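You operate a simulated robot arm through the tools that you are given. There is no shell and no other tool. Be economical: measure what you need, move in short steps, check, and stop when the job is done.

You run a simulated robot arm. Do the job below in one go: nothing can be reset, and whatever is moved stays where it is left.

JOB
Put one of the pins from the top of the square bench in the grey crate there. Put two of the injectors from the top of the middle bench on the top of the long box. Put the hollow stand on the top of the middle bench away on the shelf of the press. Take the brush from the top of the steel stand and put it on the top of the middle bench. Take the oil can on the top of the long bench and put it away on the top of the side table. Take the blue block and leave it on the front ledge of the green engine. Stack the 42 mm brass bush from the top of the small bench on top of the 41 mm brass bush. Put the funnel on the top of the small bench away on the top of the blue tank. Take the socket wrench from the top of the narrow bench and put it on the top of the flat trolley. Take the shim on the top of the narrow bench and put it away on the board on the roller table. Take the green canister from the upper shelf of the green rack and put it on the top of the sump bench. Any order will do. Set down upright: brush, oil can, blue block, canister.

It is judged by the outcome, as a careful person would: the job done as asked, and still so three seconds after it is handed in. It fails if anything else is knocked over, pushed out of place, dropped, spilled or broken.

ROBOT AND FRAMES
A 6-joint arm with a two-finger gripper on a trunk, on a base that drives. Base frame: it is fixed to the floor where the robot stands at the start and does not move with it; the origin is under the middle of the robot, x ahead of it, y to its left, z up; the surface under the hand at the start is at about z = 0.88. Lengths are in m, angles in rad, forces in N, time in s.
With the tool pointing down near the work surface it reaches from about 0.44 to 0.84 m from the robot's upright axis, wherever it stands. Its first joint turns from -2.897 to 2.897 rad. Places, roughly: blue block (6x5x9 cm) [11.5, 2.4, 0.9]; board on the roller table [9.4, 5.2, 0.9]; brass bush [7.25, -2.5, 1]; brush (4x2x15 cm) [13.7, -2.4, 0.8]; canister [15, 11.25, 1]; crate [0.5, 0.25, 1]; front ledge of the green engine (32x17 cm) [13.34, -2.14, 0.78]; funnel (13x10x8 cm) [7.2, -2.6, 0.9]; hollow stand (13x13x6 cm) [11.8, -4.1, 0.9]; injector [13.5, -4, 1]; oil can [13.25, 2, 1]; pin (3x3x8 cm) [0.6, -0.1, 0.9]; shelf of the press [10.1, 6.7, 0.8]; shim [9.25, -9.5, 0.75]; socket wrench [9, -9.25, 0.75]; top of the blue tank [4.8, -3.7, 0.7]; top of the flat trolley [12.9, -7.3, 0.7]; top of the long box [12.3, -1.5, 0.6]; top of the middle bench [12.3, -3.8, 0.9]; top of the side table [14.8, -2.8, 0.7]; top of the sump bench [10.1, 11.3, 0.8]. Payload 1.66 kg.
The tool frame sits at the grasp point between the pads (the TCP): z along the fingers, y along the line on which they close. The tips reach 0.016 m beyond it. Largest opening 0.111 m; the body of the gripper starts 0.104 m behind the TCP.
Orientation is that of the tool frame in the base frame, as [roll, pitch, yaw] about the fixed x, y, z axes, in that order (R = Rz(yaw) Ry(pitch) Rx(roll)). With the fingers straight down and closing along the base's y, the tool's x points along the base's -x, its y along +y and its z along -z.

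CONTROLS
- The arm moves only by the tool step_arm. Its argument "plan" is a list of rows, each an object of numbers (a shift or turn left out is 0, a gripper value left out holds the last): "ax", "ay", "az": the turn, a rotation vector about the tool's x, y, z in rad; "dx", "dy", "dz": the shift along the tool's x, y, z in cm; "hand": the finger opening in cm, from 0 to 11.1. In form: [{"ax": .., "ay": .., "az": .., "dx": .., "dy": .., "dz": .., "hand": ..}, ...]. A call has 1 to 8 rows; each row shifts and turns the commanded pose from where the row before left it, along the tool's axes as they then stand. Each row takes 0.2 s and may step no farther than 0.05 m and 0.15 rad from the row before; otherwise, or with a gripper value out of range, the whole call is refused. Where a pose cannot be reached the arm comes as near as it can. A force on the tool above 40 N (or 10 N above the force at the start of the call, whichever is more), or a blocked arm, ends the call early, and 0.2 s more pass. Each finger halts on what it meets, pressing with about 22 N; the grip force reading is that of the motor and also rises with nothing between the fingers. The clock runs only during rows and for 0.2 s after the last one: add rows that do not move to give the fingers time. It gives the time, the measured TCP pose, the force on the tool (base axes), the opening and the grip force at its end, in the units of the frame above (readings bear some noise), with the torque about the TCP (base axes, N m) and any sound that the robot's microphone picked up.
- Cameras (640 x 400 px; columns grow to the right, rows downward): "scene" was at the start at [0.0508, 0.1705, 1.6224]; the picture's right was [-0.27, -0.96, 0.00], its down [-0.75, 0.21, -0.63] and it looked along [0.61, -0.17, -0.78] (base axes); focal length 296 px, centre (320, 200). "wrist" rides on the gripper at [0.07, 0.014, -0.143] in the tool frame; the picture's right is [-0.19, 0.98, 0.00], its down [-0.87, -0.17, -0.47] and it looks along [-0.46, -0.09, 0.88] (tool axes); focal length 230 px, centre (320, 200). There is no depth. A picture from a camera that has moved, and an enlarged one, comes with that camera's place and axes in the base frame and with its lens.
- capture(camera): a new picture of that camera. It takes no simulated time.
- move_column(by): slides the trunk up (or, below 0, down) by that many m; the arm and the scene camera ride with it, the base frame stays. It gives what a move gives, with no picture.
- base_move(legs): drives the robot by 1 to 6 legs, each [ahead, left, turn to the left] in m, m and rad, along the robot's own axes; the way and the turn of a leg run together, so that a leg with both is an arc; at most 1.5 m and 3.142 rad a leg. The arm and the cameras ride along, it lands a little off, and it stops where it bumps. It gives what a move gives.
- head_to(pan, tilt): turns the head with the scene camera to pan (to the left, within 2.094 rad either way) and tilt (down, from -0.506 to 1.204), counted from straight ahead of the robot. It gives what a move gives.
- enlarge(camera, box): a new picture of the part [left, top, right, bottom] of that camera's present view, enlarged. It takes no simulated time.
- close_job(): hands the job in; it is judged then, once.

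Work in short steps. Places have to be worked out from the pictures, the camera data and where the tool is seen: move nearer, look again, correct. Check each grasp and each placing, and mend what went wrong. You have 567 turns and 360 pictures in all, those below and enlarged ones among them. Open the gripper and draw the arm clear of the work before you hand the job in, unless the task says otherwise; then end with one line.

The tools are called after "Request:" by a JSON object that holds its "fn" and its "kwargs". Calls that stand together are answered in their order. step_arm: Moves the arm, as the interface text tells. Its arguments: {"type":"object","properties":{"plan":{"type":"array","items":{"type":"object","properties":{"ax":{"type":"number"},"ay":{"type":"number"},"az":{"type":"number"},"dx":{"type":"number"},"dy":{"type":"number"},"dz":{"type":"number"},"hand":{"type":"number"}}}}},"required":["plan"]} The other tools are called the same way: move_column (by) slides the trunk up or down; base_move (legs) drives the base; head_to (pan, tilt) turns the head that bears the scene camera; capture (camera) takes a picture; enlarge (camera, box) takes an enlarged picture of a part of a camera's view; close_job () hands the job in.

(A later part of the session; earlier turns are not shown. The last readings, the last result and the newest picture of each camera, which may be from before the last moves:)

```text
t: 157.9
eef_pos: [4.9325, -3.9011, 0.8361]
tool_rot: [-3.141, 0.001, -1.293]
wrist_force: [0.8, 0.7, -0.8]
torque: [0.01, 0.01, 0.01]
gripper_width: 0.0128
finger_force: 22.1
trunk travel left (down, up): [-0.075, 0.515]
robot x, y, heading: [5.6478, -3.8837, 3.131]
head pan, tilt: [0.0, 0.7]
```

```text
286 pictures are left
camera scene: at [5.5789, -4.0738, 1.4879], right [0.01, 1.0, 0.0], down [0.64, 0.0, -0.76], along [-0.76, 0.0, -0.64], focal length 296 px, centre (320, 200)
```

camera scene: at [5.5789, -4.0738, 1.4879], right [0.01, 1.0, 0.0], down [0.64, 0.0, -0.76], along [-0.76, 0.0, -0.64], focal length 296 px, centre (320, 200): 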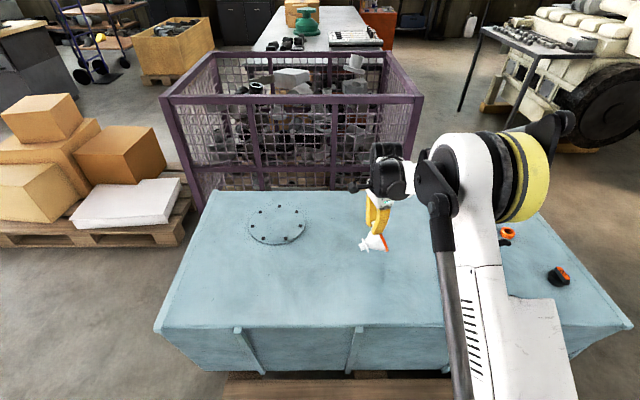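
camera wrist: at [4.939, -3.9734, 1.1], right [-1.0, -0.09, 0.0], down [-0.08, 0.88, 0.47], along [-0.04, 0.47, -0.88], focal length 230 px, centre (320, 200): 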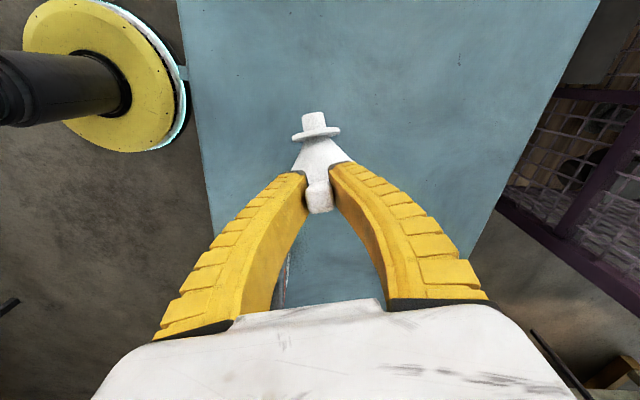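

Still no contact. I continue down in small steps.

Request:
{"fn": "step_arm", "kwargs": {"plan": [{"dz": 1}, {"dz": 0.7}, {"dz": 0.5}]}}

Request:
{"fn": "enlarge", "kwargs": {"camera": "scene", "box": [330, 190, 430, 280]}}

```text
t: 158.7
eef_pos: [4.9317, -3.9024, 0.8152]
tool_rot: [-3.141, 0.0, -1.291]
wrist_force: [0.3, -0.1, -0.4]
torque: [-0.01, -0.02, 0.02]
gripper_width: 0.0124
finger_force: 21.9
trunk travel left (down, up): [-0.075, 0.515]
robot x, y, heading: [5.6485, -3.8826, 3.131]
head pan, tilt: [0.0, 0.7]
```

```text
4.44 times, centred on (380, 235) of scene
camera zoom: at [5.579, -4.0738, 1.4878], right [0.01, 1.0, 0.0], down [0.64, 0.0, -0.76], along [-0.76, 0.0, -0.64], focal length 1317 px, centre (53, 44)
```

zoom: 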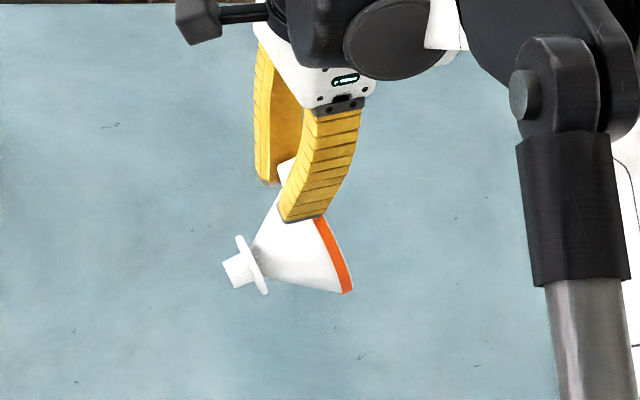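

Request:
{"fn": "step_arm", "kwargs": {"plan": [{"dz": 0.7}, {"dz": 0.7}, {"dz": 0.5}]}}

Request:
{"fn": "enlarge", "kwargs": {"camera": "scene", "box": [330, 190, 430, 280]}}

```text
t: 159.5
eef_pos: [4.9324, -3.9028, 0.7958]
tool_rot: [3.141, -0.001, -1.293]
wrist_force: [-0.5, -0.6, -1.0]
torque: [0.0, -0.01, 0.03]
gripper_width: 0.0129
finger_force: 21.9
trunk travel left (down, up): [-0.075, 0.515]
robot x, y, heading: [5.6491, -3.8831, 3.136]
head pan, tilt: [0.0, 0.7]
```

```text
4.44 times, centred on (380, 235) of scene
camera zoom: at [5.579, -4.0738, 1.4878], right [0.01, 1.0, 0.0], down [0.64, 0.0, -0.76], along [-0.76, 0.0, -0.64], focal length 1317 px, centre (53, 44)
```

zoom: 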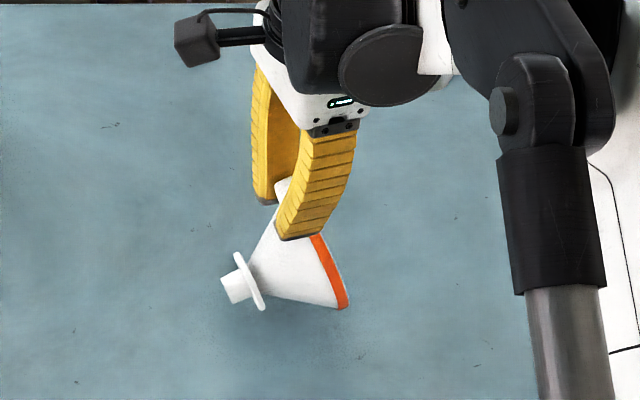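

The shadow is closing in under the funnel. I keep lowering.

Request:
{"fn": "step_arm", "kwargs": {"plan": [{"dz": 0.7}, {"dz": 0.6}, {"dz": 0.4}, {"dz": 0.3}]}}

Request:
{"fn": "enlarge", "kwargs": {"camera": "scene", "box": [330, 190, 430, 280]}}

```text
t: 160.5
eef_pos: [4.9317, -3.9015, 0.7749]
tool_rot: [-3.14, 0.0, -1.292]
wrist_force: [0.3, 0.5, -1.4]
torque: [-0.01, 0.04, -0.02]
gripper_width: 0.0131
finger_force: 22.2
trunk travel left (down, up): [-0.075, 0.515]
robot x, y, heading: [5.6471, -3.8873, 3.134]
head pan, tilt: [0.0, 0.7]
```

```text
4.44 times, centred on (380, 235) of scene
camera zoom: at [5.579, -4.0738, 1.4878], right [0.01, 1.0, 0.0], down [0.64, 0.0, -0.76], along [-0.76, 0.0, -0.64], focal length 1317 px, centre (53, 44)
```

zoom: 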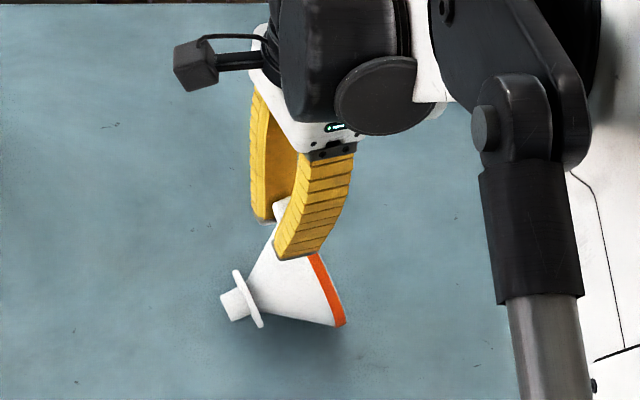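

Request:
{"fn": "step_arm", "kwargs": {"plan": [{"dz": 0.3}, {"dz": 0.3}, {"dz": 0.3}]}}

Request:
{"fn": "enlarge", "kwargs": {"camera": "scene", "box": [330, 190, 430, 280]}}

```text
t: 161.3
eef_pos: [4.9322, -3.9031, 0.7673]
tool_rot: [-3.14, 0.0, -1.292]
wrist_force: [0.6, 0.0, -0.6]
torque: [0.05, -0.02, 0.04]
gripper_width: 0.0126
finger_force: 21.9
trunk travel left (down, up): [-0.075, 0.515]
robot x, y, heading: [5.6477, -3.8823, 3.132]
head pan, tilt: [0.0, 0.7]
```

```text
4.44 times, centred on (380, 235) of scene
camera zoom: at [5.579, -4.0738, 1.4878], right [0.01, 1.0, 0.0], down [0.64, 0.0, -0.76], along [-0.76, 0.0, -0.64], focal length 1317 px, centre (53, 44)
```

zoom: 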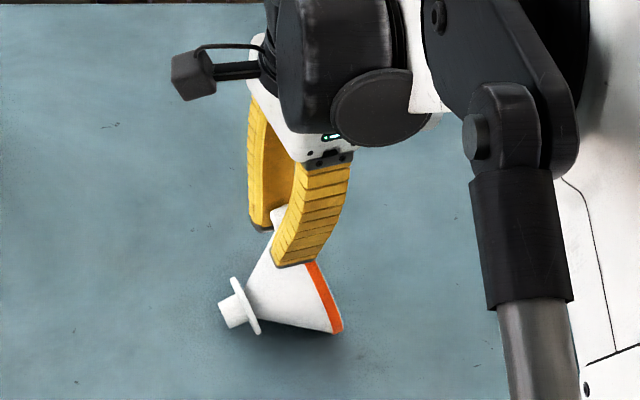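

Request:
{"fn": "step_arm", "kwargs": {"plan": [{"dz": 0.3}, {"dz": 0.3}]}}

```text
t: 161.9
eef_pos: [4.9331, -3.9016, 0.7618]
tool_rot: [3.139, 0.0, -1.295]
wrist_force: [-0.4, 1.8, 14.4]
torque: [0.0, 0.02, -0.03]
gripper_width: 0.0199
finger_force: 21.8
trunk travel left (down, up): [-0.075, 0.515]
robot x, y, heading: [5.6494, -3.8832, 3.13]
head pan, tilt: [0.0, 0.7]
```

Contact felt. I ease up 2 mm, open and rise.

Request:
{"fn": "step_arm", "kwargs": {"plan": [{"dz": -0.2}, {"hand": 5}, {"hand": 6}, {"dz": -3}, {"dz": -4.5}, {"dz": -4.5}, {"dz": -4.5}]}}

Request:
{"fn": "capture", "kwargs": {"camera": "scene"}}

Request:
{"fn": "enlarge", "kwargs": {"camera": "scene", "box": [320, 190, 440, 290]}}

```text
t: 163.5
eef_pos: [4.9301, -3.9018, 0.9306]
tool_rot: [3.141, 0.0, -1.295]
wrist_force: [0.4, -0.1, -0.5]
torque: [0.0, 0.01, 0.01]
gripper_width: 0.0619
finger_force: 1.4
trunk travel left (down, up): [-0.075, 0.515]
robot x, y, heading: [5.6488, -3.8814, 3.135]
head pan, tilt: [0.0, 0.7]
```

```text
281 pictures are left
camera scene: at [5.5794, -4.0738, 1.4879], right [0.01, 1.0, 0.0], down [0.64, 0.0, -0.77], along [-0.77, 0.0, -0.64], focal length 296 px, centre (320, 200)
```

scene: 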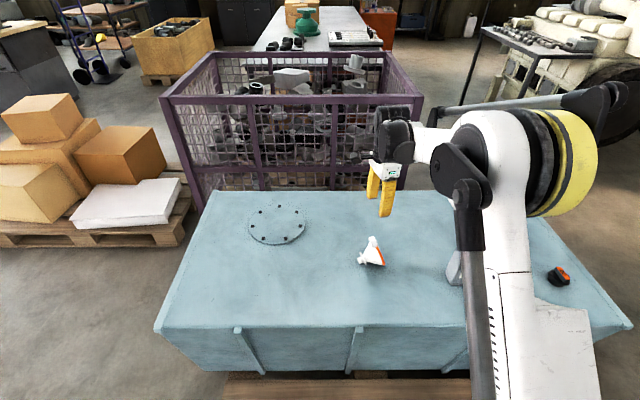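

```text
4.00 times, centred on (380, 240) of scene
camera zoom: at [5.5794, -4.0738, 1.4879], right [0.01, 1.0, 0.0], down [0.64, 0.0, -0.77], along [-0.77, 0.0, -0.64], focal length 1186 px, centre (80, 40)
```

zoom: 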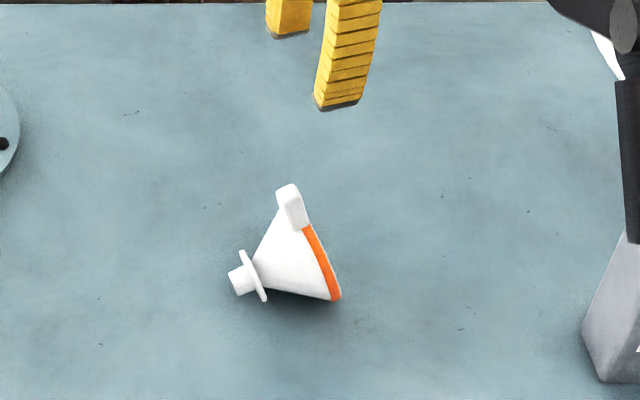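

The funnel rests on the tank. I bring the gripper back to its usual turn, retract, raise the trunk and look toward the narrow bench.

Request:
{"fn": "step_arm", "kwargs": {"plan": [{"az": -0.145, "dz": -2}, {"az": -0.145, "dz": -2}, {"az": -0.145, "dz": -2}, {"az": -0.145, "dz": -2}, {"az": -0.145, "dz": -2}, {"az": -0.145, "dz": -2}, {"az": -0.145, "dz": -2}, {"az": -0.145, "dz": -2}]}}

Request:
{"fn": "step_arm", "kwargs": {"plan": [{"az": -0.135}, {"dx": 4.8}, {"dx": 4.8}, {"dx": 4.8}, {"dx": 4.8}, {"dx": 4.8}]}}

Request:
{"fn": "move_column", "kwargs": {"by": 0.5}}

Request:
{"fn": "base_move", "kwargs": {"legs": [[-0.5, 0, 0], [0, 0, 1.9]]}}

Request:
{"fn": "head_to", "kwargs": {"pan": 0.15, "tilt": 0.35}}

Request:
{"fn": "capture", "kwargs": {"camera": "scene"}}

```text
t: 165.3
eef_pos: [4.9328, -3.9034, 1.0895]
tool_rot: [3.141, -0.001, -0.13]
wrist_force: [0.9, -0.2, 0.1]
torque: [0.01, 0.03, 0.03]
gripper_width: 0.062
finger_force: 1.6
trunk travel left (down, up): [-0.075, 0.515]
robot x, y, heading: [5.6483, -3.8834, 3.136]
head pan, tilt: [0.0, 0.7]
```

```text
t: 166.7
eef_pos: [5.1719, -3.901, 1.0901]
tool_rot: [3.141, 0.001, 0.0]
wrist_force: [1.0, -0.4, 0.8]
torque: [0.0, 0.02, -0.04]
gripper_width: 0.0617
finger_force: 1.4
trunk travel left (down, up): [-0.075, 0.515]
robot x, y, heading: [5.6505, -3.8811, 3.131]
head pan, tilt: [0.0, 0.7]
```

```text
refused: 0.5 is not a number from -0.4 to 0.4
```

```text
t: 174.1
eef_pos: [6.3046, -4.3376, 1.0903]
tool_rot: [-3.141, -0.001, 1.864]
wrist_force: [0.7, 1.3, 0.8]
torque: [0.03, 0.01, 0.02]
gripper_width: 0.0622
finger_force: 0.9
trunk travel left (down, up): [-0.075, 0.515]
robot x, y, heading: [6.1478, -3.8837, -1.289]
head pan, tilt: [0.0, 0.7]
```

```text
t: 174.9
eef_pos: [6.3043, -4.3372, 1.0905]
tool_rot: [-3.14, -0.002, 1.867]
wrist_force: [0.1, -0.6, 0.3]
torque: [-0.01, -0.05, 0.0]
gripper_width: 0.0621
finger_force: 1.0
trunk travel left (down, up): [-0.075, 0.515]
robot x, y, heading: [6.149, -3.8852, -1.285]
head pan, tilt: [0.15, 0.351]
```

```text
279 pictures are left
camera scene: at [6.3644, -3.8972, 1.5192], right [-0.91, -0.42, 0.0], down [-0.15, 0.31, -0.94], along [0.4, -0.85, -0.34], focal length 296 px, centre (320, 200)
```

scene: 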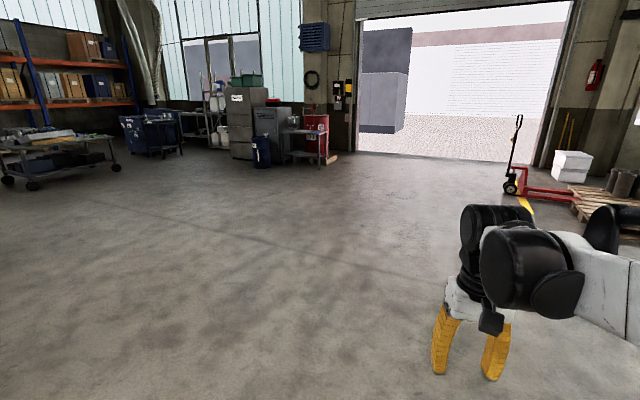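

Open floor all the way to the small bench by the blue bin at (311, 135) in the picture, which is the narrow bench. I drive toward it and stop about 1.5 m short.

Request:
{"fn": "base_move", "kwargs": {"legs": [[0, 0, 0.235], [1.5, 0, 0], [1.5, 0, 0], [1.4, 0, 0]]}}

Request:
{"fn": "move_column", "kwargs": {"by": 0.3}}

Request:
{"fn": "head_to", "kwargs": {"pan": 0.0, "tilt": 0.5}}

Request:
{"fn": "capture", "kwargs": {"camera": "scene"}}

```text
t: 197.0
eef_pos: [8.6359, -8.1337, 1.0905]
tool_rot: [-3.141, 0.0, 2.111]
wrist_force: [-0.4, 0.3, -0.6]
torque: [-0.01, 0.03, -0.03]
gripper_width: 0.0622
finger_force: 1.2
trunk travel left (down, up): [-0.075, 0.515]
robot x, y, heading: [8.3756, -7.7298, -1.042]
head pan, tilt: [0.15, 0.351]
```

```text
t: 200.0
eef_pos: [8.6349, -8.1325, 1.3896]
tool_rot: [-3.14, 0.001, 2.111]
wrist_force: [-0.1, 1.2, -0.2]
torque: [0.0, 0.02, 0.01]
gripper_width: 0.0618
finger_force: 1.3
trunk travel left (down, up): [-0.375, 0.215]
robot x, y, heading: [8.3761, -7.7346, -1.04]
head pan, tilt: [0.15, 0.351]
```

```text
t: 200.7
eef_pos: [8.6355, -8.1338, 1.3907]
tool_rot: [-3.141, 0.0, 2.109]
wrist_force: [0.6, -0.8, 0.0]
torque: [-0.01, 0.0, -0.01]
gripper_width: 0.0618
finger_force: 1.7
trunk travel left (down, up): [-0.375, 0.215]
robot x, y, heading: [8.3788, -7.7315, -1.037]
head pan, tilt: [0.0, 0.499]
```

```text
278 pictures are left
camera scene: at [8.5742, -7.6964, 1.8056], right [-0.86, -0.51, 0.0], down [-0.24, 0.41, -0.88], along [0.44, -0.76, -0.48], focal length 296 px, centre (320, 200)
```

scene: 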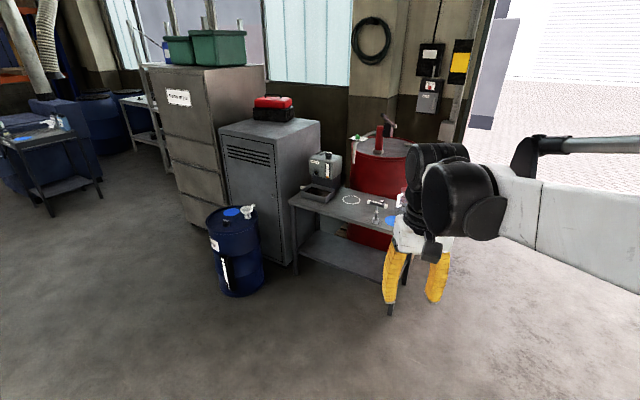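

The narrow bench's near edge is about y −9.23, x 8.9–9.7, with a ring and wrenches on it. I drive in front of it, facing −y.

Request:
{"fn": "base_move", "kwargs": {"legs": [[1.1, 0.18, 0], [0, 0, -0.531]]}}

Request:
{"fn": "head_to", "kwargs": {"pan": 0.1, "tilt": 0.75}}

Request:
{"fn": "capture", "kwargs": {"camera": "scene"}}

Request:
{"fn": "capture", "kwargs": {"camera": "wrist"}}

```text
t: 207.9
eef_pos: [9.1022, -9.0629, 1.3897]
tool_rot: [-3.141, 0.0, 1.572]
wrist_force: [-0.2, 0.3, -0.2]
torque: [0.03, -0.03, 0.03]
gripper_width: 0.062
finger_force: 1.2
trunk travel left (down, up): [-0.375, 0.215]
robot x, y, heading: [9.0835, -8.5891, -1.576]
head pan, tilt: [0.0, 0.499]
```

```text
t: 208.7
eef_pos: [9.1024, -9.0626, 1.3902]
tool_rot: [3.14, 0.0, 1.572]
wrist_force: [-0.2, 0.1, 0.8]
torque: [0.04, -0.04, -0.02]
gripper_width: 0.0618
finger_force: 1.1
trunk travel left (down, up): [-0.375, 0.215]
robot x, y, heading: [9.085, -8.5889, -1.58]
head pan, tilt: [0.099, 0.75]
```

```text
277 pictures are left
camera scene: at [9.2809, -8.6499, 1.7837], right [-1.0, -0.09, 0.0], down [-0.06, 0.68, -0.73], along [0.07, -0.73, -0.68], focal length 296 px, centre (320, 200)
```

scene: 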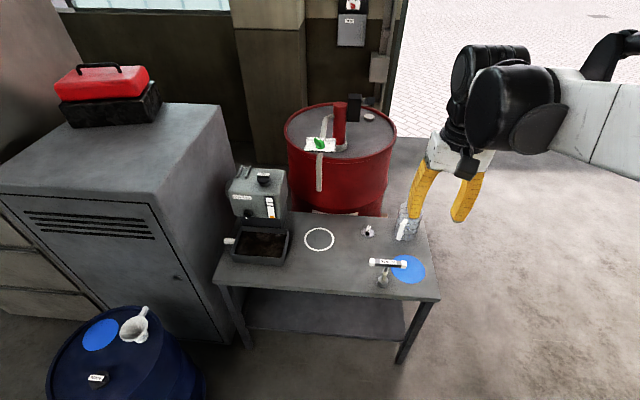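

```text
276 pictures are left
camera wrist: at [9.1161, -8.9935, 1.5331], right [0.98, -0.19, 0.0], down [-0.17, -0.87, 0.47], along [-0.09, -0.46, -0.88], focal length 230 px, centre (320, 200)
```

wrist: 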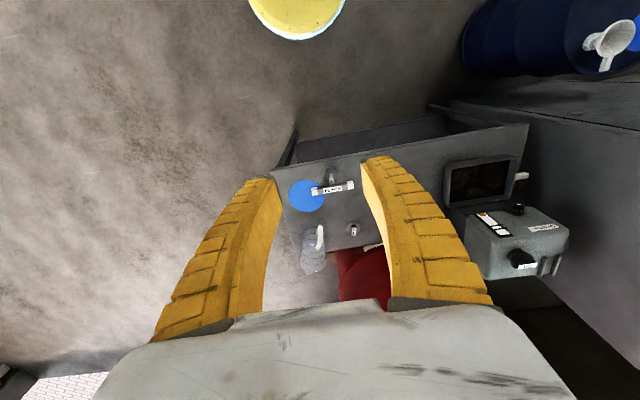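

I zoom in on the bench objects.

Request:
{"fn": "enlarge", "kwargs": {"camera": "scene", "box": [345, 210, 445, 300]}}

Request:
{"fn": "enlarge", "kwargs": {"camera": "scene", "box": [215, 200, 345, 290]}}

```text
4.44 times, centred on (395, 255) of scene
camera zoom: at [9.2809, -8.6499, 1.7837], right [-1.0, -0.09, 0.0], down [-0.06, 0.68, -0.73], along [0.07, -0.73, -0.68], focal length 1317 px, centre (-13, -44)
```

zoom: 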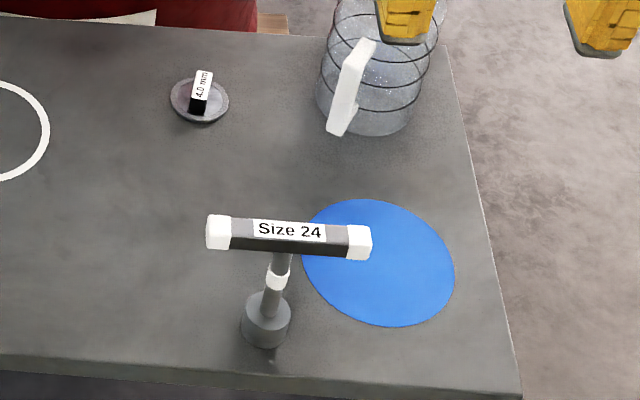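

```text
4.44 times, centred on (280, 245) of scene
camera zoom: at [9.2809, -8.6499, 1.7837], right [-1.0, -0.09, 0.0], down [-0.06, 0.68, -0.73], along [0.07, -0.73, -0.68], focal length 1317 px, centre (498, 0)
```

zoom: 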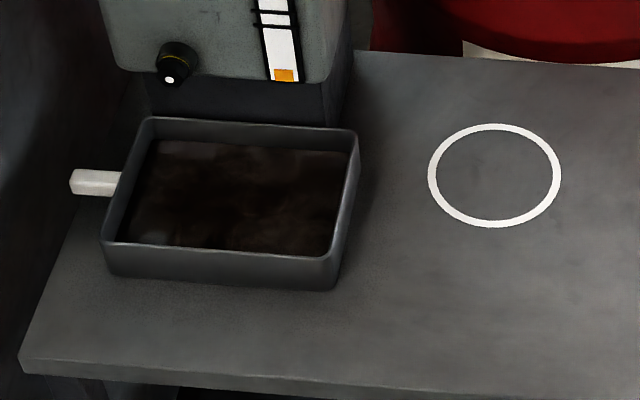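

The socket wrench is a standing T‑handle ("Size 24") with its bar along x, centred at about (9.102, −9.285, 0.906). The shim is the "4.0 mm" disc with an upright tag. I turn the gripper 90° to close across the bar.

Request:
{"fn": "step_arm", "kwargs": {"plan": [{"az": 0.145}, {"az": 0.145}, {"az": 0.145}, {"az": 0.145}, {"az": 0.145}, {"az": 0.145}, {"az": 0.145}, {"az": 0.145}]}}

Request:
{"fn": "step_arm", "kwargs": {"plan": [{"az": 0.145}, {"az": 0.145}, {"az": 0.12}, {"dy": 4.5}, {"dy": 4.5}, {"dy": 4.5}, {"dy": 4.5}, {"dy": 4.2}]}}

Request:
{"fn": "move_column", "kwargs": {"by": -0.32}}

Request:
{"fn": "capture", "kwargs": {"camera": "wrist"}}

Request:
{"fn": "capture", "kwargs": {"camera": "scene"}}

```text
t: 210.5
eef_pos: [9.1017, -9.0634, 1.3907]
tool_rot: [-3.141, 0.0, 0.408]
wrist_force: [0.2, 0.1, 0.2]
torque: [0.01, 0.02, -0.05]
gripper_width: 0.0621
finger_force: 1.3
trunk travel left (down, up): [-0.375, 0.215]
robot x, y, heading: [9.0862, -8.5892, -1.577]
head pan, tilt: [0.099, 0.75]
```

```text
t: 212.3
eef_pos: [9.1038, -9.2883, 1.391]
tool_rot: [-3.14, 0.0, 0.001]
wrist_force: [0.4, -1.0, -0.1]
torque: [0.1, -0.01, 0.03]
gripper_width: 0.0618
finger_force: 1.4
trunk travel left (down, up): [-0.375, 0.215]
robot x, y, heading: [9.0838, -8.5911, -1.572]
head pan, tilt: [0.099, 0.75]
```

```text
t: 215.4
eef_pos: [9.103, -9.2853, 1.0732]
tool_rot: [3.141, 0.0, 0.002]
wrist_force: [0.1, -0.1, 0.2]
torque: [-0.01, -0.02, 0.02]
gripper_width: 0.0619
finger_force: 1.8
trunk travel left (down, up): [-0.055, 0.535]
robot x, y, heading: [9.0856, -8.5891, -1.577]
head pan, tilt: [0.099, 0.75]
```

```text
273 pictures are left
camera wrist: at [9.1738, -9.2989, 1.2154], right [-0.19, -0.98, 0.0], down [-0.87, 0.17, 0.47], along [-0.46, 0.09, -0.88], focal length 230 px, centre (320, 200)
```

wrist: 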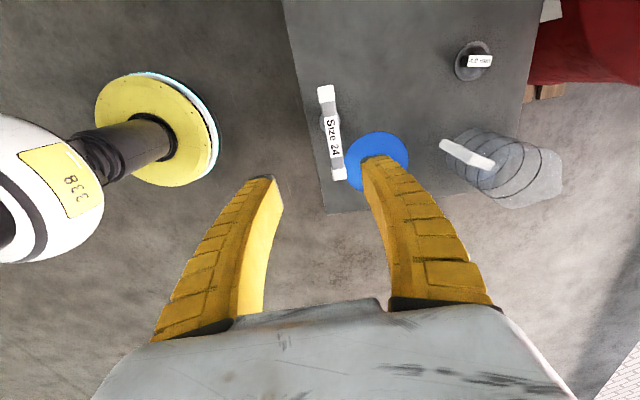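

```text
272 pictures are left
camera scene: at [9.2809, -8.6498, 1.4637], right [-1.0, -0.09, 0.0], down [-0.06, 0.68, -0.73], along [0.07, -0.73, -0.68], focal length 296 px, centre (320, 200)
```

scene: 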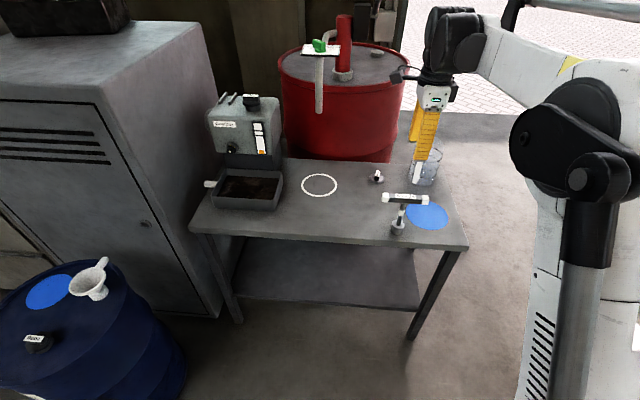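

The bar centre comes out at about (9.104, −9.297, 0.89). I correct by 1.2 cm and go down partway to re-check.

Request:
{"fn": "step_arm", "kwargs": {"plan": [{"dy": 1.2}, {"dz": 4}, {"dz": 4}, {"dz": 3}]}}

Request:
{"fn": "capture", "kwargs": {"camera": "wrist"}}

Request:
{"fn": "enlarge", "kwargs": {"camera": "scene", "box": [350, 130, 470, 250]}}

```text
t: 216.4
eef_pos: [9.108, -9.2957, 0.961]
tool_rot: [3.14, 0.0, 0.005]
wrist_force: [-0.1, -0.2, 0.7]
torque: [0.0, 0.0, 0.0]
gripper_width: 0.0621
finger_force: 1.6
trunk travel left (down, up): [-0.055, 0.535]
robot x, y, heading: [9.087, -8.5881, -1.576]
head pan, tilt: [0.099, 0.75]
```

```text
271 pictures are left
camera wrist: at [9.1765, -9.3106, 1.1036], right [-0.19, -0.98, 0.0], down [-0.87, 0.17, 0.47], along [-0.46, 0.09, -0.88], focal length 230 px, centre (320, 200)
```

wrist: 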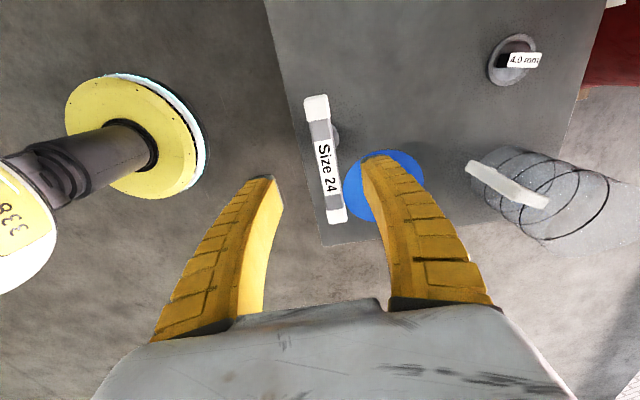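

```text
3.33 times, centred on (410, 190) of scene
camera zoom: at [9.2809, -8.6501, 1.4636], right [-1.0, -0.09, 0.0], down [-0.06, 0.68, -0.73], along [0.07, -0.73, -0.68], focal length 988 px, centre (20, 233)
```

zoom: 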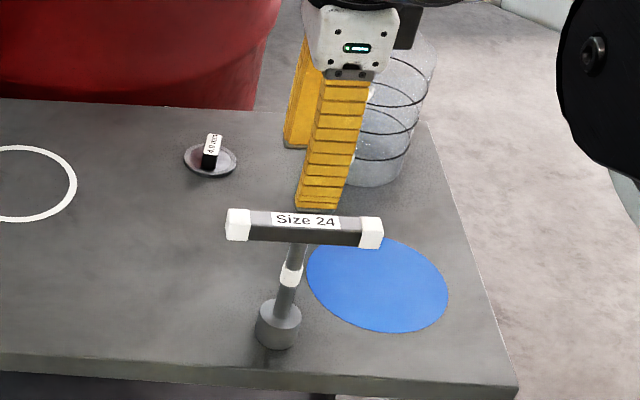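

I nudge 5 mm and go down so the bar sits between the pads, then close.

Request:
{"fn": "step_arm", "kwargs": {"plan": [{"dy": 0.5}, {"dz": 4}, {"dz": 3}]}}

Request:
{"fn": "capture", "kwargs": {"camera": "wrist"}}

Request:
{"fn": "enlarge", "kwargs": {"camera": "scene", "box": [350, 130, 470, 250]}}

```text
t: 217.2
eef_pos: [9.1056, -9.3019, 0.8914]
tool_rot: [3.141, 0.0, 0.002]
wrist_force: [0.0, 0.9, -0.3]
torque: [-0.01, 0.0, 0.01]
gripper_width: 0.0621
finger_force: 1.5
trunk travel left (down, up): [-0.055, 0.535]
robot x, y, heading: [9.0859, -8.5897, -1.576]
head pan, tilt: [0.099, 0.75]
```

```text
269 pictures are left
camera wrist: at [9.1757, -9.3156, 1.0344], right [-0.19, -0.98, 0.0], down [-0.87, 0.17, 0.47], along [-0.46, 0.09, -0.88], focal length 230 px, centre (320, 200)
```

wrist: 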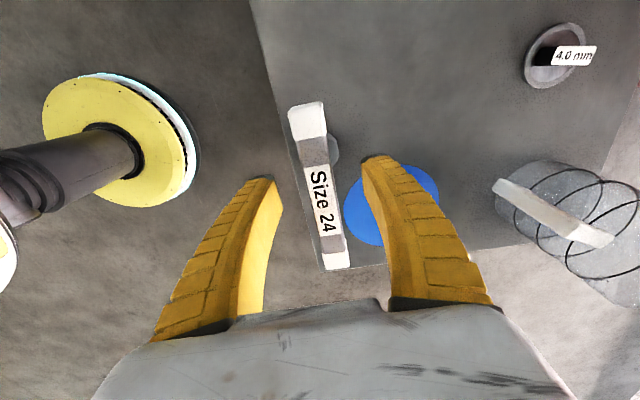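

```text
3.33 times, centred on (410, 190) of scene
camera zoom: at [9.2809, -8.6502, 1.4636], right [-1.0, -0.09, 0.0], down [-0.06, 0.68, -0.73], along [0.07, -0.73, -0.68], focal length 988 px, centre (20, 233)
```

zoom: 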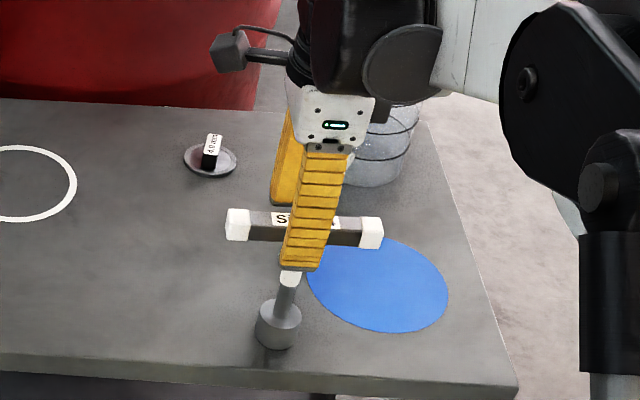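

The bar is between the fingers, which straddle it well. I close.

Request:
{"fn": "step_arm", "kwargs": {"plan": [{"hand": 0}, {}, {}, {"dz": -1}, {"dz": -3}, {"dz": -4}]}}

Request:
{"fn": "capture", "kwargs": {"camera": "scene"}}

Request:
{"fn": "capture", "kwargs": {"camera": "wrist"}}

```text
t: 218.6
eef_pos: [9.1048, -9.3009, 0.9732]
tool_rot: [3.141, -0.002, 0.003]
wrist_force: [-0.3, 0.4, -3.2]
torque: [0.02, -0.02, -0.03]
gripper_width: 0.0146
finger_force: 22.0
trunk travel left (down, up): [-0.055, 0.535]
robot x, y, heading: [9.083, -8.5865, -1.577]
head pan, tilt: [0.099, 0.75]
```

```text
267 pictures are left
camera scene: at [9.2809, -8.65, 1.4636], right [-1.0, -0.09, 0.0], down [-0.06, 0.68, -0.73], along [0.07, -0.73, -0.68], focal length 296 px, centre (320, 200)
```

scene: 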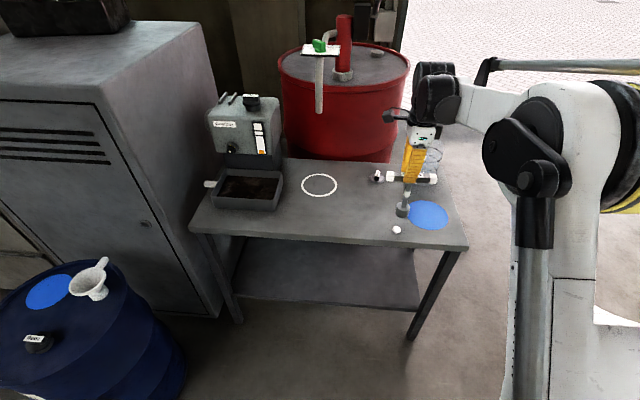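

```text
266 pictures are left
camera wrist: at [9.1744, -9.3149, 1.1162], right [-0.19, -0.98, 0.0], down [-0.87, 0.17, 0.47], along [-0.46, 0.09, -0.88], focal length 230 px, centre (320, 200)
```

wrist: 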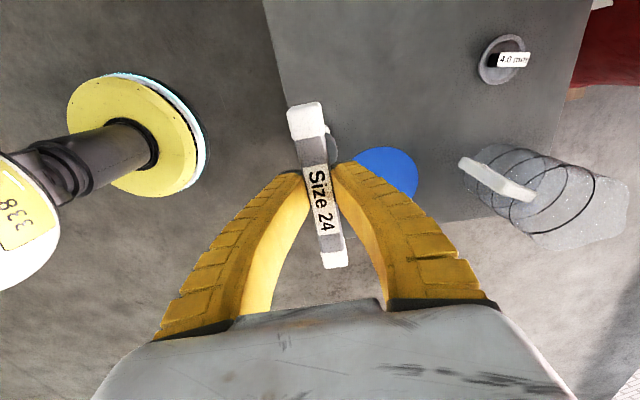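

The wrench hangs straight. I raise, pull it in, back off and turn toward the flat trolley.

Request:
{"fn": "step_arm", "kwargs": {"plan": [{"dz": -4.5}, {"dz": -4.5}, {"dy": -4.5}, {"dy": -4.5}, {"dy": -4.5}, {"dy": -4.5}]}}

Request:
{"fn": "move_column", "kwargs": {"by": 0.3}}

Request:
{"fn": "base_move", "kwargs": {"legs": [[-0.6, 0, 0], [0, 0, 1.57]]}}

Request:
{"fn": "head_to", "kwargs": {"pan": 0.2, "tilt": 0.4}}

Request:
{"fn": "capture", "kwargs": {"camera": "scene"}}

```text
t: 220.0
eef_pos: [9.1056, -9.1192, 1.0635]
tool_rot: [3.141, 0.001, 0.001]
wrist_force: [-0.5, 0.4, -3.5]
torque: [0.02, -0.03, 0.01]
gripper_width: 0.0149
finger_force: 22.1
trunk travel left (down, up): [-0.055, 0.535]
robot x, y, heading: [9.0848, -8.5857, -1.576]
head pan, tilt: [0.099, 0.75]
```

```text
t: 223.0
eef_pos: [9.1067, -9.1214, 1.3624]
tool_rot: [3.139, 0.0, 0.003]
wrist_force: [0.2, -0.4, -3.8]
torque: [0.01, -0.07, 0.01]
gripper_width: 0.0145
finger_force: 21.9
trunk travel left (down, up): [-0.355, 0.235]
robot x, y, heading: [9.0869, -8.5871, -1.575]
head pan, tilt: [0.099, 0.75]
```

```text
t: 230.2
eef_pos: [9.6255, -7.985, 1.3625]
tool_rot: [3.141, -0.001, 1.538]
wrist_force: [-0.1, 0.0, -3.3]
torque: [0.02, -0.01, 0.02]
gripper_width: 0.0147
finger_force: 22.3
trunk travel left (down, up): [-0.355, 0.235]
robot x, y, heading: [9.0959, -7.9895, -0.047]
head pan, tilt: [0.099, 0.75]
```

```text
t: 231.0
eef_pos: [9.6254, -7.9855, 1.3625]
tool_rot: [-3.14, -0.001, 1.539]
wrist_force: [-0.5, -0.1, -2.8]
torque: [0.04, 0.04, 0.0]
gripper_width: 0.0148
finger_force: 22.1
trunk travel left (down, up): [-0.355, 0.235]
robot x, y, heading: [9.0939, -7.985, -0.039]
head pan, tilt: [0.201, 0.4]
```

```text
265 pictures are left
camera scene: at [9.1683, -7.7813, 1.7946], right [0.16, -0.99, 0.0], down [-0.39, -0.06, -0.92], along [0.91, 0.15, -0.39], focal length 296 px, centre (320, 200)
```

scene: 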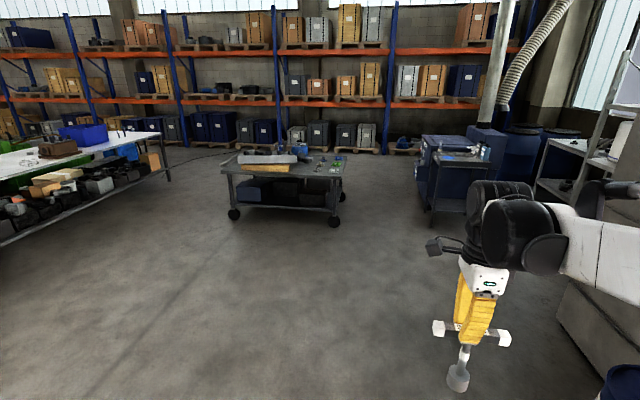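

The trolley is ahead with its near edge around x 12.37, y −6.0 to −7.5. I drive closer.

Request:
{"fn": "base_move", "kwargs": {"legs": [[0, 0, 0.04], [1.4, 0.5, 0], [1.05, 0.38, 0]]}}

Request:
{"fn": "head_to", "kwargs": {"pan": 0.2, "tilt": 0.65}}

Request:
{"fn": "capture", "kwargs": {"camera": "scene"}}

```text
t: 244.2
eef_pos: [12.1053, -7.0902, 1.3617]
tool_rot: [3.141, -0.001, 1.59]
wrist_force: [0.0, 0.2, -3.9]
torque: [0.01, 0.0, 0.01]
gripper_width: 0.0145
finger_force: 21.7
trunk travel left (down, up): [-0.355, 0.235]
robot x, y, heading: [11.5708, -7.1214, 0.014]
head pan, tilt: [0.201, 0.4]
```

```text
t: 244.9
eef_pos: [12.1065, -7.0911, 1.3625]
tool_rot: [-3.141, -0.001, 1.591]
wrist_force: [0.0, -0.1, -3.2]
torque: [0.05, 0.03, 0.0]
gripper_width: 0.0147
finger_force: 22.4
trunk travel left (down, up): [-0.355, 0.235]
robot x, y, heading: [11.5754, -7.1153, 0.011]
head pan, tilt: [0.201, 0.649]
```

```text
264 pictures are left
camera scene: at [11.6337, -6.9127, 1.7722], right [0.21, -0.98, 0.0], down [-0.59, -0.13, -0.8], along [0.78, 0.17, -0.6], focal length 296 px, centre (320, 200)
```

scene: 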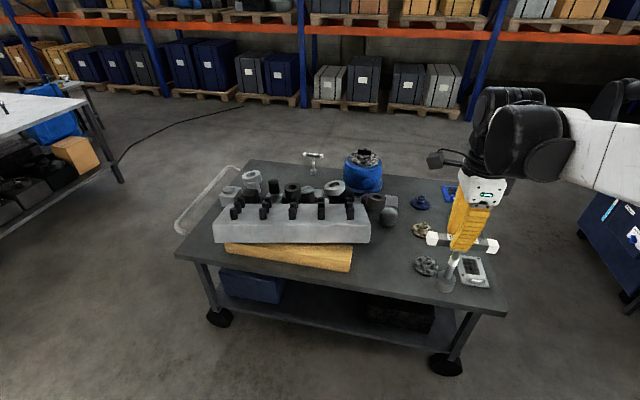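

There is a free spot near (12.57, −7.02), between the wood block and the nuts. I drive 0.37 m closer.

Request:
{"fn": "base_move", "kwargs": {"legs": [[0.37, 0.05, -0.012]]}}

Request:
{"fn": "capture", "kwargs": {"camera": "scene"}}

Request:
{"fn": "capture", "kwargs": {"camera": "wrist"}}

```text
t: 247.3
eef_pos: [12.473, -7.0385, 1.3626]
tool_rot: [3.141, 0.001, 1.59]
wrist_force: [0.8, -0.2, -2.6]
torque: [0.01, 0.01, 0.0]
gripper_width: 0.0147
finger_force: 21.4
trunk travel left (down, up): [-0.355, 0.235]
robot x, y, heading: [11.9388, -7.0666, 0.009]
head pan, tilt: [0.201, 0.649]
```

```text
263 pictures are left
camera scene: at [12.0007, -6.8586, 1.7721], right [0.21, -0.98, 0.0], down [-0.59, -0.13, -0.8], along [0.78, 0.17, -0.61], focal length 296 px, centre (320, 200)
```

scene: 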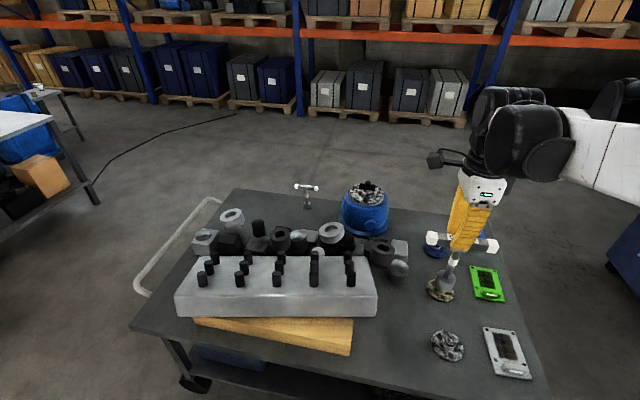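

```text
262 pictures are left
camera wrist: at [12.4853, -6.9686, 1.5049], right [0.98, -0.17, 0.0], down [-0.15, -0.87, 0.47], along [-0.08, -0.47, -0.88], focal length 230 px, centre (320, 200)
```

wrist: 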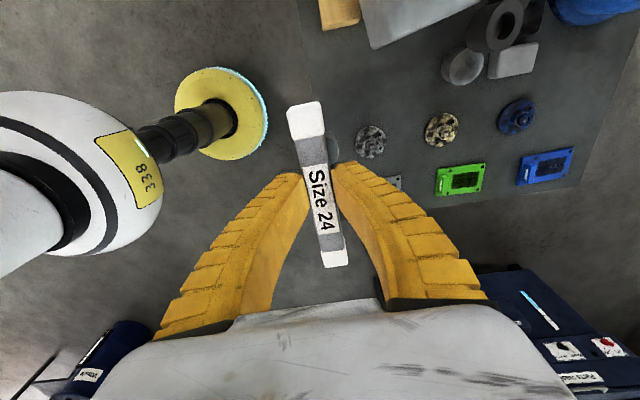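

The clear spot is (12.62, −7.04). I carry the wrench over it and lower the trunk.

Request:
{"fn": "step_arm", "kwargs": {"plan": [{"dy": 4.9, "dx": -0.1}, {"dy": 4.9, "dx": -0.1}, {"dy": 4.9, "dx": -0.2}, {}]}}

Request:
{"fn": "move_column", "kwargs": {"by": -0.35}}

Request:
{"fn": "capture", "kwargs": {"camera": "scene"}}

Request:
{"fn": "capture", "kwargs": {"camera": "wrist"}}

```text
t: 248.3
eef_pos: [12.6162, -7.0404, 1.3656]
tool_rot: [3.139, -0.001, 1.589]
wrist_force: [0.1, 0.4, -2.9]
torque: [0.03, -0.06, -0.04]
gripper_width: 0.0145
finger_force: 21.8
trunk travel left (down, up): [-0.355, 0.235]
robot x, y, heading: [11.9333, -7.0675, 0.008]
head pan, tilt: [0.201, 0.649]
```

```text
t: 251.7
eef_pos: [12.6185, -7.042, 1.0144]
tool_rot: [3.14, 0.0, 1.587]
wrist_force: [-0.7, -0.3, -3.3]
torque: [0.05, 0.01, 0.01]
gripper_width: 0.0147
finger_force: 21.8
trunk travel left (down, up): [-0.005, 0.585]
robot x, y, heading: [11.9367, -7.0674, 0.013]
head pan, tilt: [0.201, 0.649]
```

```text
261 pictures are left
camera scene: at [11.9998, -6.8587, 1.4223], right [0.21, -0.98, 0.0], down [-0.59, -0.13, -0.8], along [0.78, 0.17, -0.6], focal length 296 px, centre (320, 200)
```

scene: 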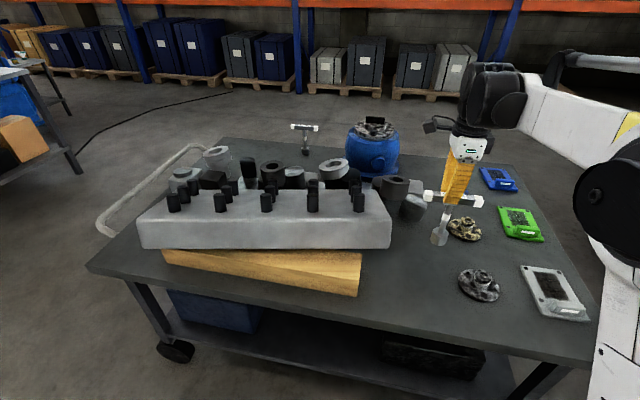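

```text
260 pictures are left
camera wrist: at [12.6309, -6.9713, 1.1567], right [0.98, -0.17, 0.0], down [-0.15, -0.87, 0.47], along [-0.08, -0.47, -0.88], focal length 230 px, centre (320, 200)
```

wrist: 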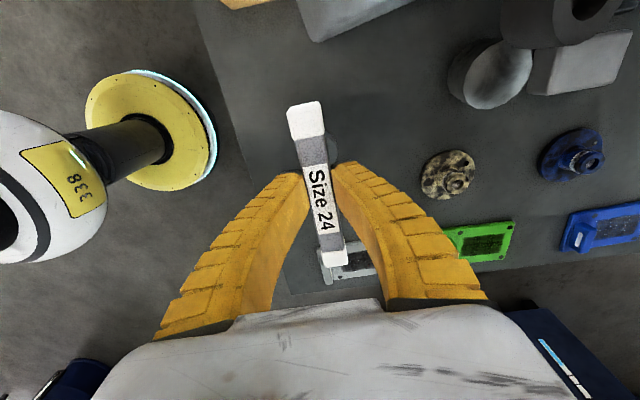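

The spot below is clear. I lower toward contact, expected near TCP z 0.86.

Request:
{"fn": "step_arm", "kwargs": {"plan": [{"dz": 4}, {"dz": 4}, {"dz": 2}]}}

Request:
{"fn": "enlarge", "kwargs": {"camera": "scene", "box": [380, 150, 520, 310]}}

```text
t: 252.5
eef_pos: [12.6173, -7.0409, 0.9135]
tool_rot: [-3.141, 0.0, 1.588]
wrist_force: [0.5, -0.4, -3.9]
torque: [0.04, -0.01, 0.0]
gripper_width: 0.0149
finger_force: 22.9
trunk travel left (down, up): [-0.005, 0.585]
robot x, y, heading: [11.9387, -7.0669, 0.008]
head pan, tilt: [0.201, 0.649]
```

```text
2.50 times, centred on (450, 230) of scene
camera zoom: at [11.9998, -6.8587, 1.4222], right [0.21, -0.98, 0.0], down [-0.59, -0.13, -0.8], along [0.78, 0.17, -0.6], focal length 741 px, centre (-5, 125)
```

zoom: 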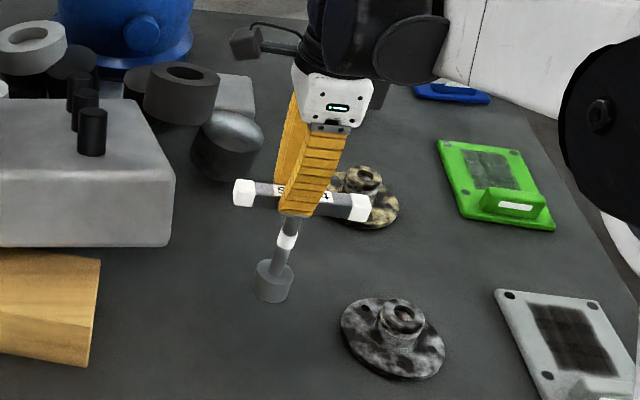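

Request:
{"fn": "step_arm", "kwargs": {"plan": [{"dz": 2}, {"dz": 1}, {"dz": 0.5}]}}

Request:
{"fn": "enlarge", "kwargs": {"camera": "scene", "box": [380, 150, 520, 310]}}

```text
t: 253.3
eef_pos: [12.6183, -7.0418, 0.8775]
tool_rot: [-3.14, 0.0, 1.588]
wrist_force: [0.2, -0.7, -4.3]
torque: [0.04, 0.02, 0.01]
gripper_width: 0.0147
finger_force: 22.1
trunk travel left (down, up): [-0.005, 0.585]
robot x, y, heading: [11.9408, -7.0689, 0.007]
head pan, tilt: [0.201, 0.649]
```

```text
2.50 times, centred on (450, 230) of scene
camera zoom: at [11.9998, -6.8587, 1.4222], right [0.21, -0.98, 0.0], down [-0.59, -0.13, -0.8], along [0.78, 0.17, -0.6], focal length 741 px, centre (-5, 125)
```

zoom: 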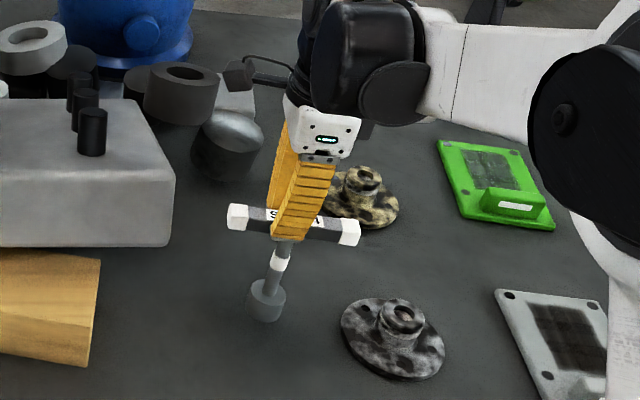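

Nearly down. I continue in 4 mm steps until contact.

Request:
{"fn": "step_arm", "kwargs": {"plan": [{"dz": 0.4}, {"dz": 0.4}, {"dz": 0.3}]}}

```text
t: 254.1
eef_pos: [12.6187, -7.0413, 0.8676]
tool_rot: [-3.141, 0.001, 1.589]
wrist_force: [-0.3, 0.4, -3.5]
torque: [0.01, 0.02, 0.01]
gripper_width: 0.0146
finger_force: 21.9
trunk travel left (down, up): [-0.005, 0.585]
robot x, y, heading: [11.9367, -7.0688, 0.006]
head pan, tilt: [0.201, 0.649]
```

Request:
{"fn": "step_arm", "kwargs": {"plan": [{"dz": 0.4}, {"dz": 0.4}, {"dz": 0.3}]}}

Request:
{"fn": "enlarge", "kwargs": {"camera": "scene", "box": [380, 150, 520, 310]}}

```text
t: 254.9
eef_pos: [12.6184, -7.0411, 0.8574]
tool_rot: [-3.141, 0.0, 1.588]
wrist_force: [0.6, 0.4, -3.7]
torque: [0.05, -0.03, 0.01]
gripper_width: 0.0149
finger_force: 22.6
trunk travel left (down, up): [-0.005, 0.585]
robot x, y, heading: [11.9384, -7.0647, 0.013]
head pan, tilt: [0.201, 0.649]
```

```text
2.50 times, centred on (450, 230) of scene
camera zoom: at [11.9998, -6.8587, 1.4222], right [0.21, -0.98, 0.0], down [-0.59, -0.13, -0.8], along [0.78, 0.17, -0.6], focal length 741 px, centre (-5, 125)
```

zoom: 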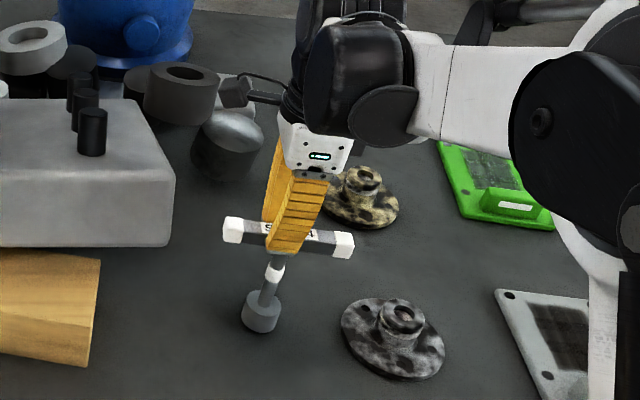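

Request:
{"fn": "step_arm", "kwargs": {"plan": [{"dz": 0.3}, {"dz": 0.3}]}}

Request:
{"fn": "step_arm", "kwargs": {"plan": [{"dz": 0.3}, {"dz": 0.3}]}}

```text
t: 255.5
eef_pos: [12.619, -7.042, 0.8524]
tool_rot: [-3.14, 0.001, 1.588]
wrist_force: [1.2, -0.8, 10.0]
torque: [-0.39, 0.02, 0.03]
gripper_width: 0.0198
finger_force: 22.2
trunk travel left (down, up): [-0.005, 0.585]
robot x, y, heading: [11.9396, -7.065, 0.014]
head pan, tilt: [0.201, 0.649]
```

```text
t: 256.1
eef_pos: [12.6171, -7.0399, 0.8461]
tool_rot: [3.139, 0.0, 1.59]
wrist_force: [2.7, 0.1, 18.1]
torque: [-0.31, -0.01, 0.06]
gripper_width: 0.0264
finger_force: 21.8
trunk travel left (down, up): [-0.005, 0.585]
robot x, y, heading: [11.9354, -7.0667, 0.01]
head pan, tilt: [0.201, 0.649]
```

Contact came at about 0.853 and I pressed a little beyond it. I back up 5 mm, open and rise.

Request:
{"fn": "step_arm", "kwargs": {"plan": [{"dz": -0.5}, {"hand": 4}, {"hand": 6}, {"dz": -3}, {"dz": -4}, {"dz": -4}, {"dz": -4}]}}

Request:
{"fn": "capture", "kwargs": {"camera": "scene"}}

Request:
{"fn": "capture", "kwargs": {"camera": "wrist"}}

```text
t: 257.7
eef_pos: [12.6155, -7.0421, 0.9999]
tool_rot: [-3.141, 0.0, 1.589]
wrist_force: [0.4, -0.1, -0.4]
torque: [0.04, 0.02, -0.03]
gripper_width: 0.0621
finger_force: 1.6
trunk travel left (down, up): [-0.005, 0.585]
robot x, y, heading: [11.9415, -7.0645, 0.006]
head pan, tilt: [0.201, 0.649]
```

```text
256 pictures are left
camera scene: at [11.9995, -6.8587, 1.4222], right [0.21, -0.98, 0.0], down [-0.59, -0.13, -0.8], along [0.78, 0.17, -0.6], focal length 296 px, centre (320, 200)
```

scene: 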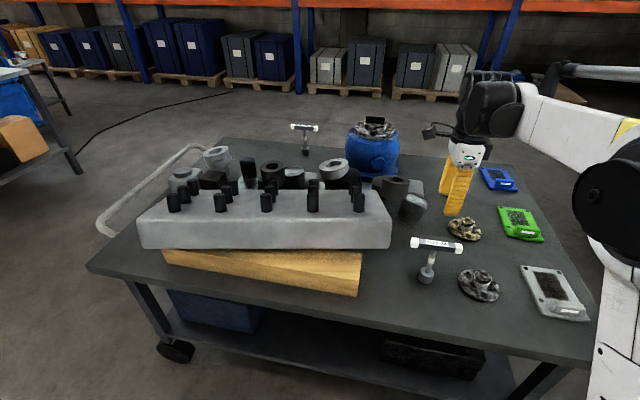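

```text
255 pictures are left
camera wrist: at [12.6295, -6.9723, 1.1426], right [0.98, -0.17, 0.0], down [-0.15, -0.87, 0.47], along [-0.08, -0.47, -0.88], focal length 230 px, centre (320, 200)
```

wrist: 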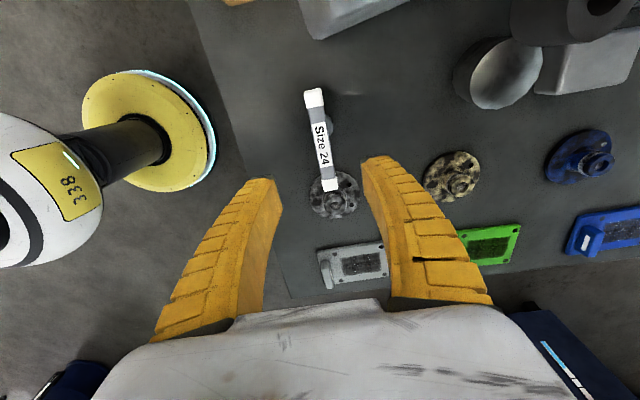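

The wrench stands on the trolley. Next is the middle bench to the north: I retract, raise the trunk, back off and turn to face +y.

Request:
{"fn": "step_arm", "kwargs": {"plan": [{"dz": -4}, {"dy": -4.5}, {"dy": -4.5}, {"dy": -4.5}, {"dy": -4.5}]}}

Request:
{"fn": "move_column", "kwargs": {"by": 0.4}}

Request:
{"fn": "base_move", "kwargs": {"legs": [[-0.5, 0, 0], [0, 0, 1.56]]}}

Request:
{"fn": "head_to", "kwargs": {"pan": -0.2, "tilt": 0.45}}

Request:
{"fn": "capture", "kwargs": {"camera": "scene"}}

```text
t: 258.9
eef_pos: [12.436, -7.0418, 1.0388]
tool_rot: [3.14, 0.001, 1.589]
wrist_force: [0.8, 0.2, 0.0]
torque: [-0.02, 0.0, 0.05]
gripper_width: 0.062
finger_force: 1.3
trunk travel left (down, up): [-0.005, 0.585]
robot x, y, heading: [11.9355, -7.0672, 0.01]
head pan, tilt: [0.201, 0.649]
```

```text
t: 262.8
eef_pos: [12.437, -7.0425, 1.4397]
tool_rot: [-3.141, 0.0, 1.587]
wrist_force: [-0.1, -0.8, -0.3]
torque: [-0.01, 0.0, 0.01]
gripper_width: 0.0622
finger_force: 1.4
trunk travel left (down, up): [-0.405, 0.185]
robot x, y, heading: [11.9384, -7.0671, 0.007]
head pan, tilt: [0.201, 0.649]
```

```text
t: 269.5
eef_pos: [11.4205, -6.574, 1.4398]
tool_rot: [3.14, 0.0, -3.125]
wrist_force: [-0.3, -0.4, 0.2]
torque: [0.02, -0.02, 0.01]
gripper_width: 0.0619
finger_force: 1.1
trunk travel left (down, up): [-0.405, 0.185]
robot x, y, heading: [11.4467, -7.0728, 1.579]
head pan, tilt: [0.201, 0.649]
```

```text
t: 270.4
eef_pos: [11.4197, -6.5752, 1.4397]
tool_rot: [3.141, 0.001, -3.123]
wrist_force: [0.1, 0.4, 0.1]
torque: [0.04, 0.0, 0.0]
gripper_width: 0.0619
finger_force: 0.8
trunk travel left (down, up): [-0.405, 0.185]
robot x, y, heading: [11.449, -7.0721, 1.579]
head pan, tilt: [-0.201, 0.45]
```

```text
254 pictures are left
camera scene: at [11.2703, -7.0024, 1.84], right [0.98, -0.19, 0.0], down [-0.08, -0.43, -0.9], along [0.17, 0.88, -0.44], focal length 296 px, centre (320, 200)
```

scene: 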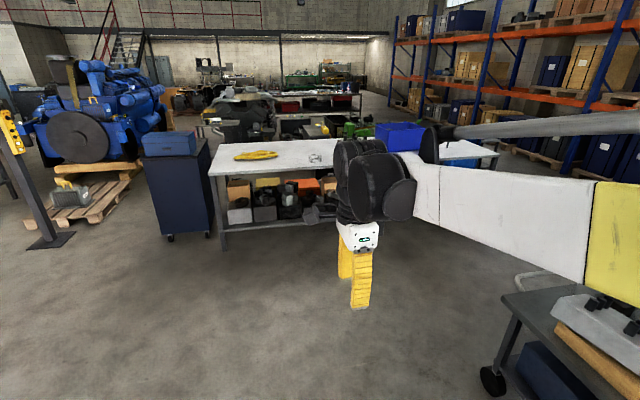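

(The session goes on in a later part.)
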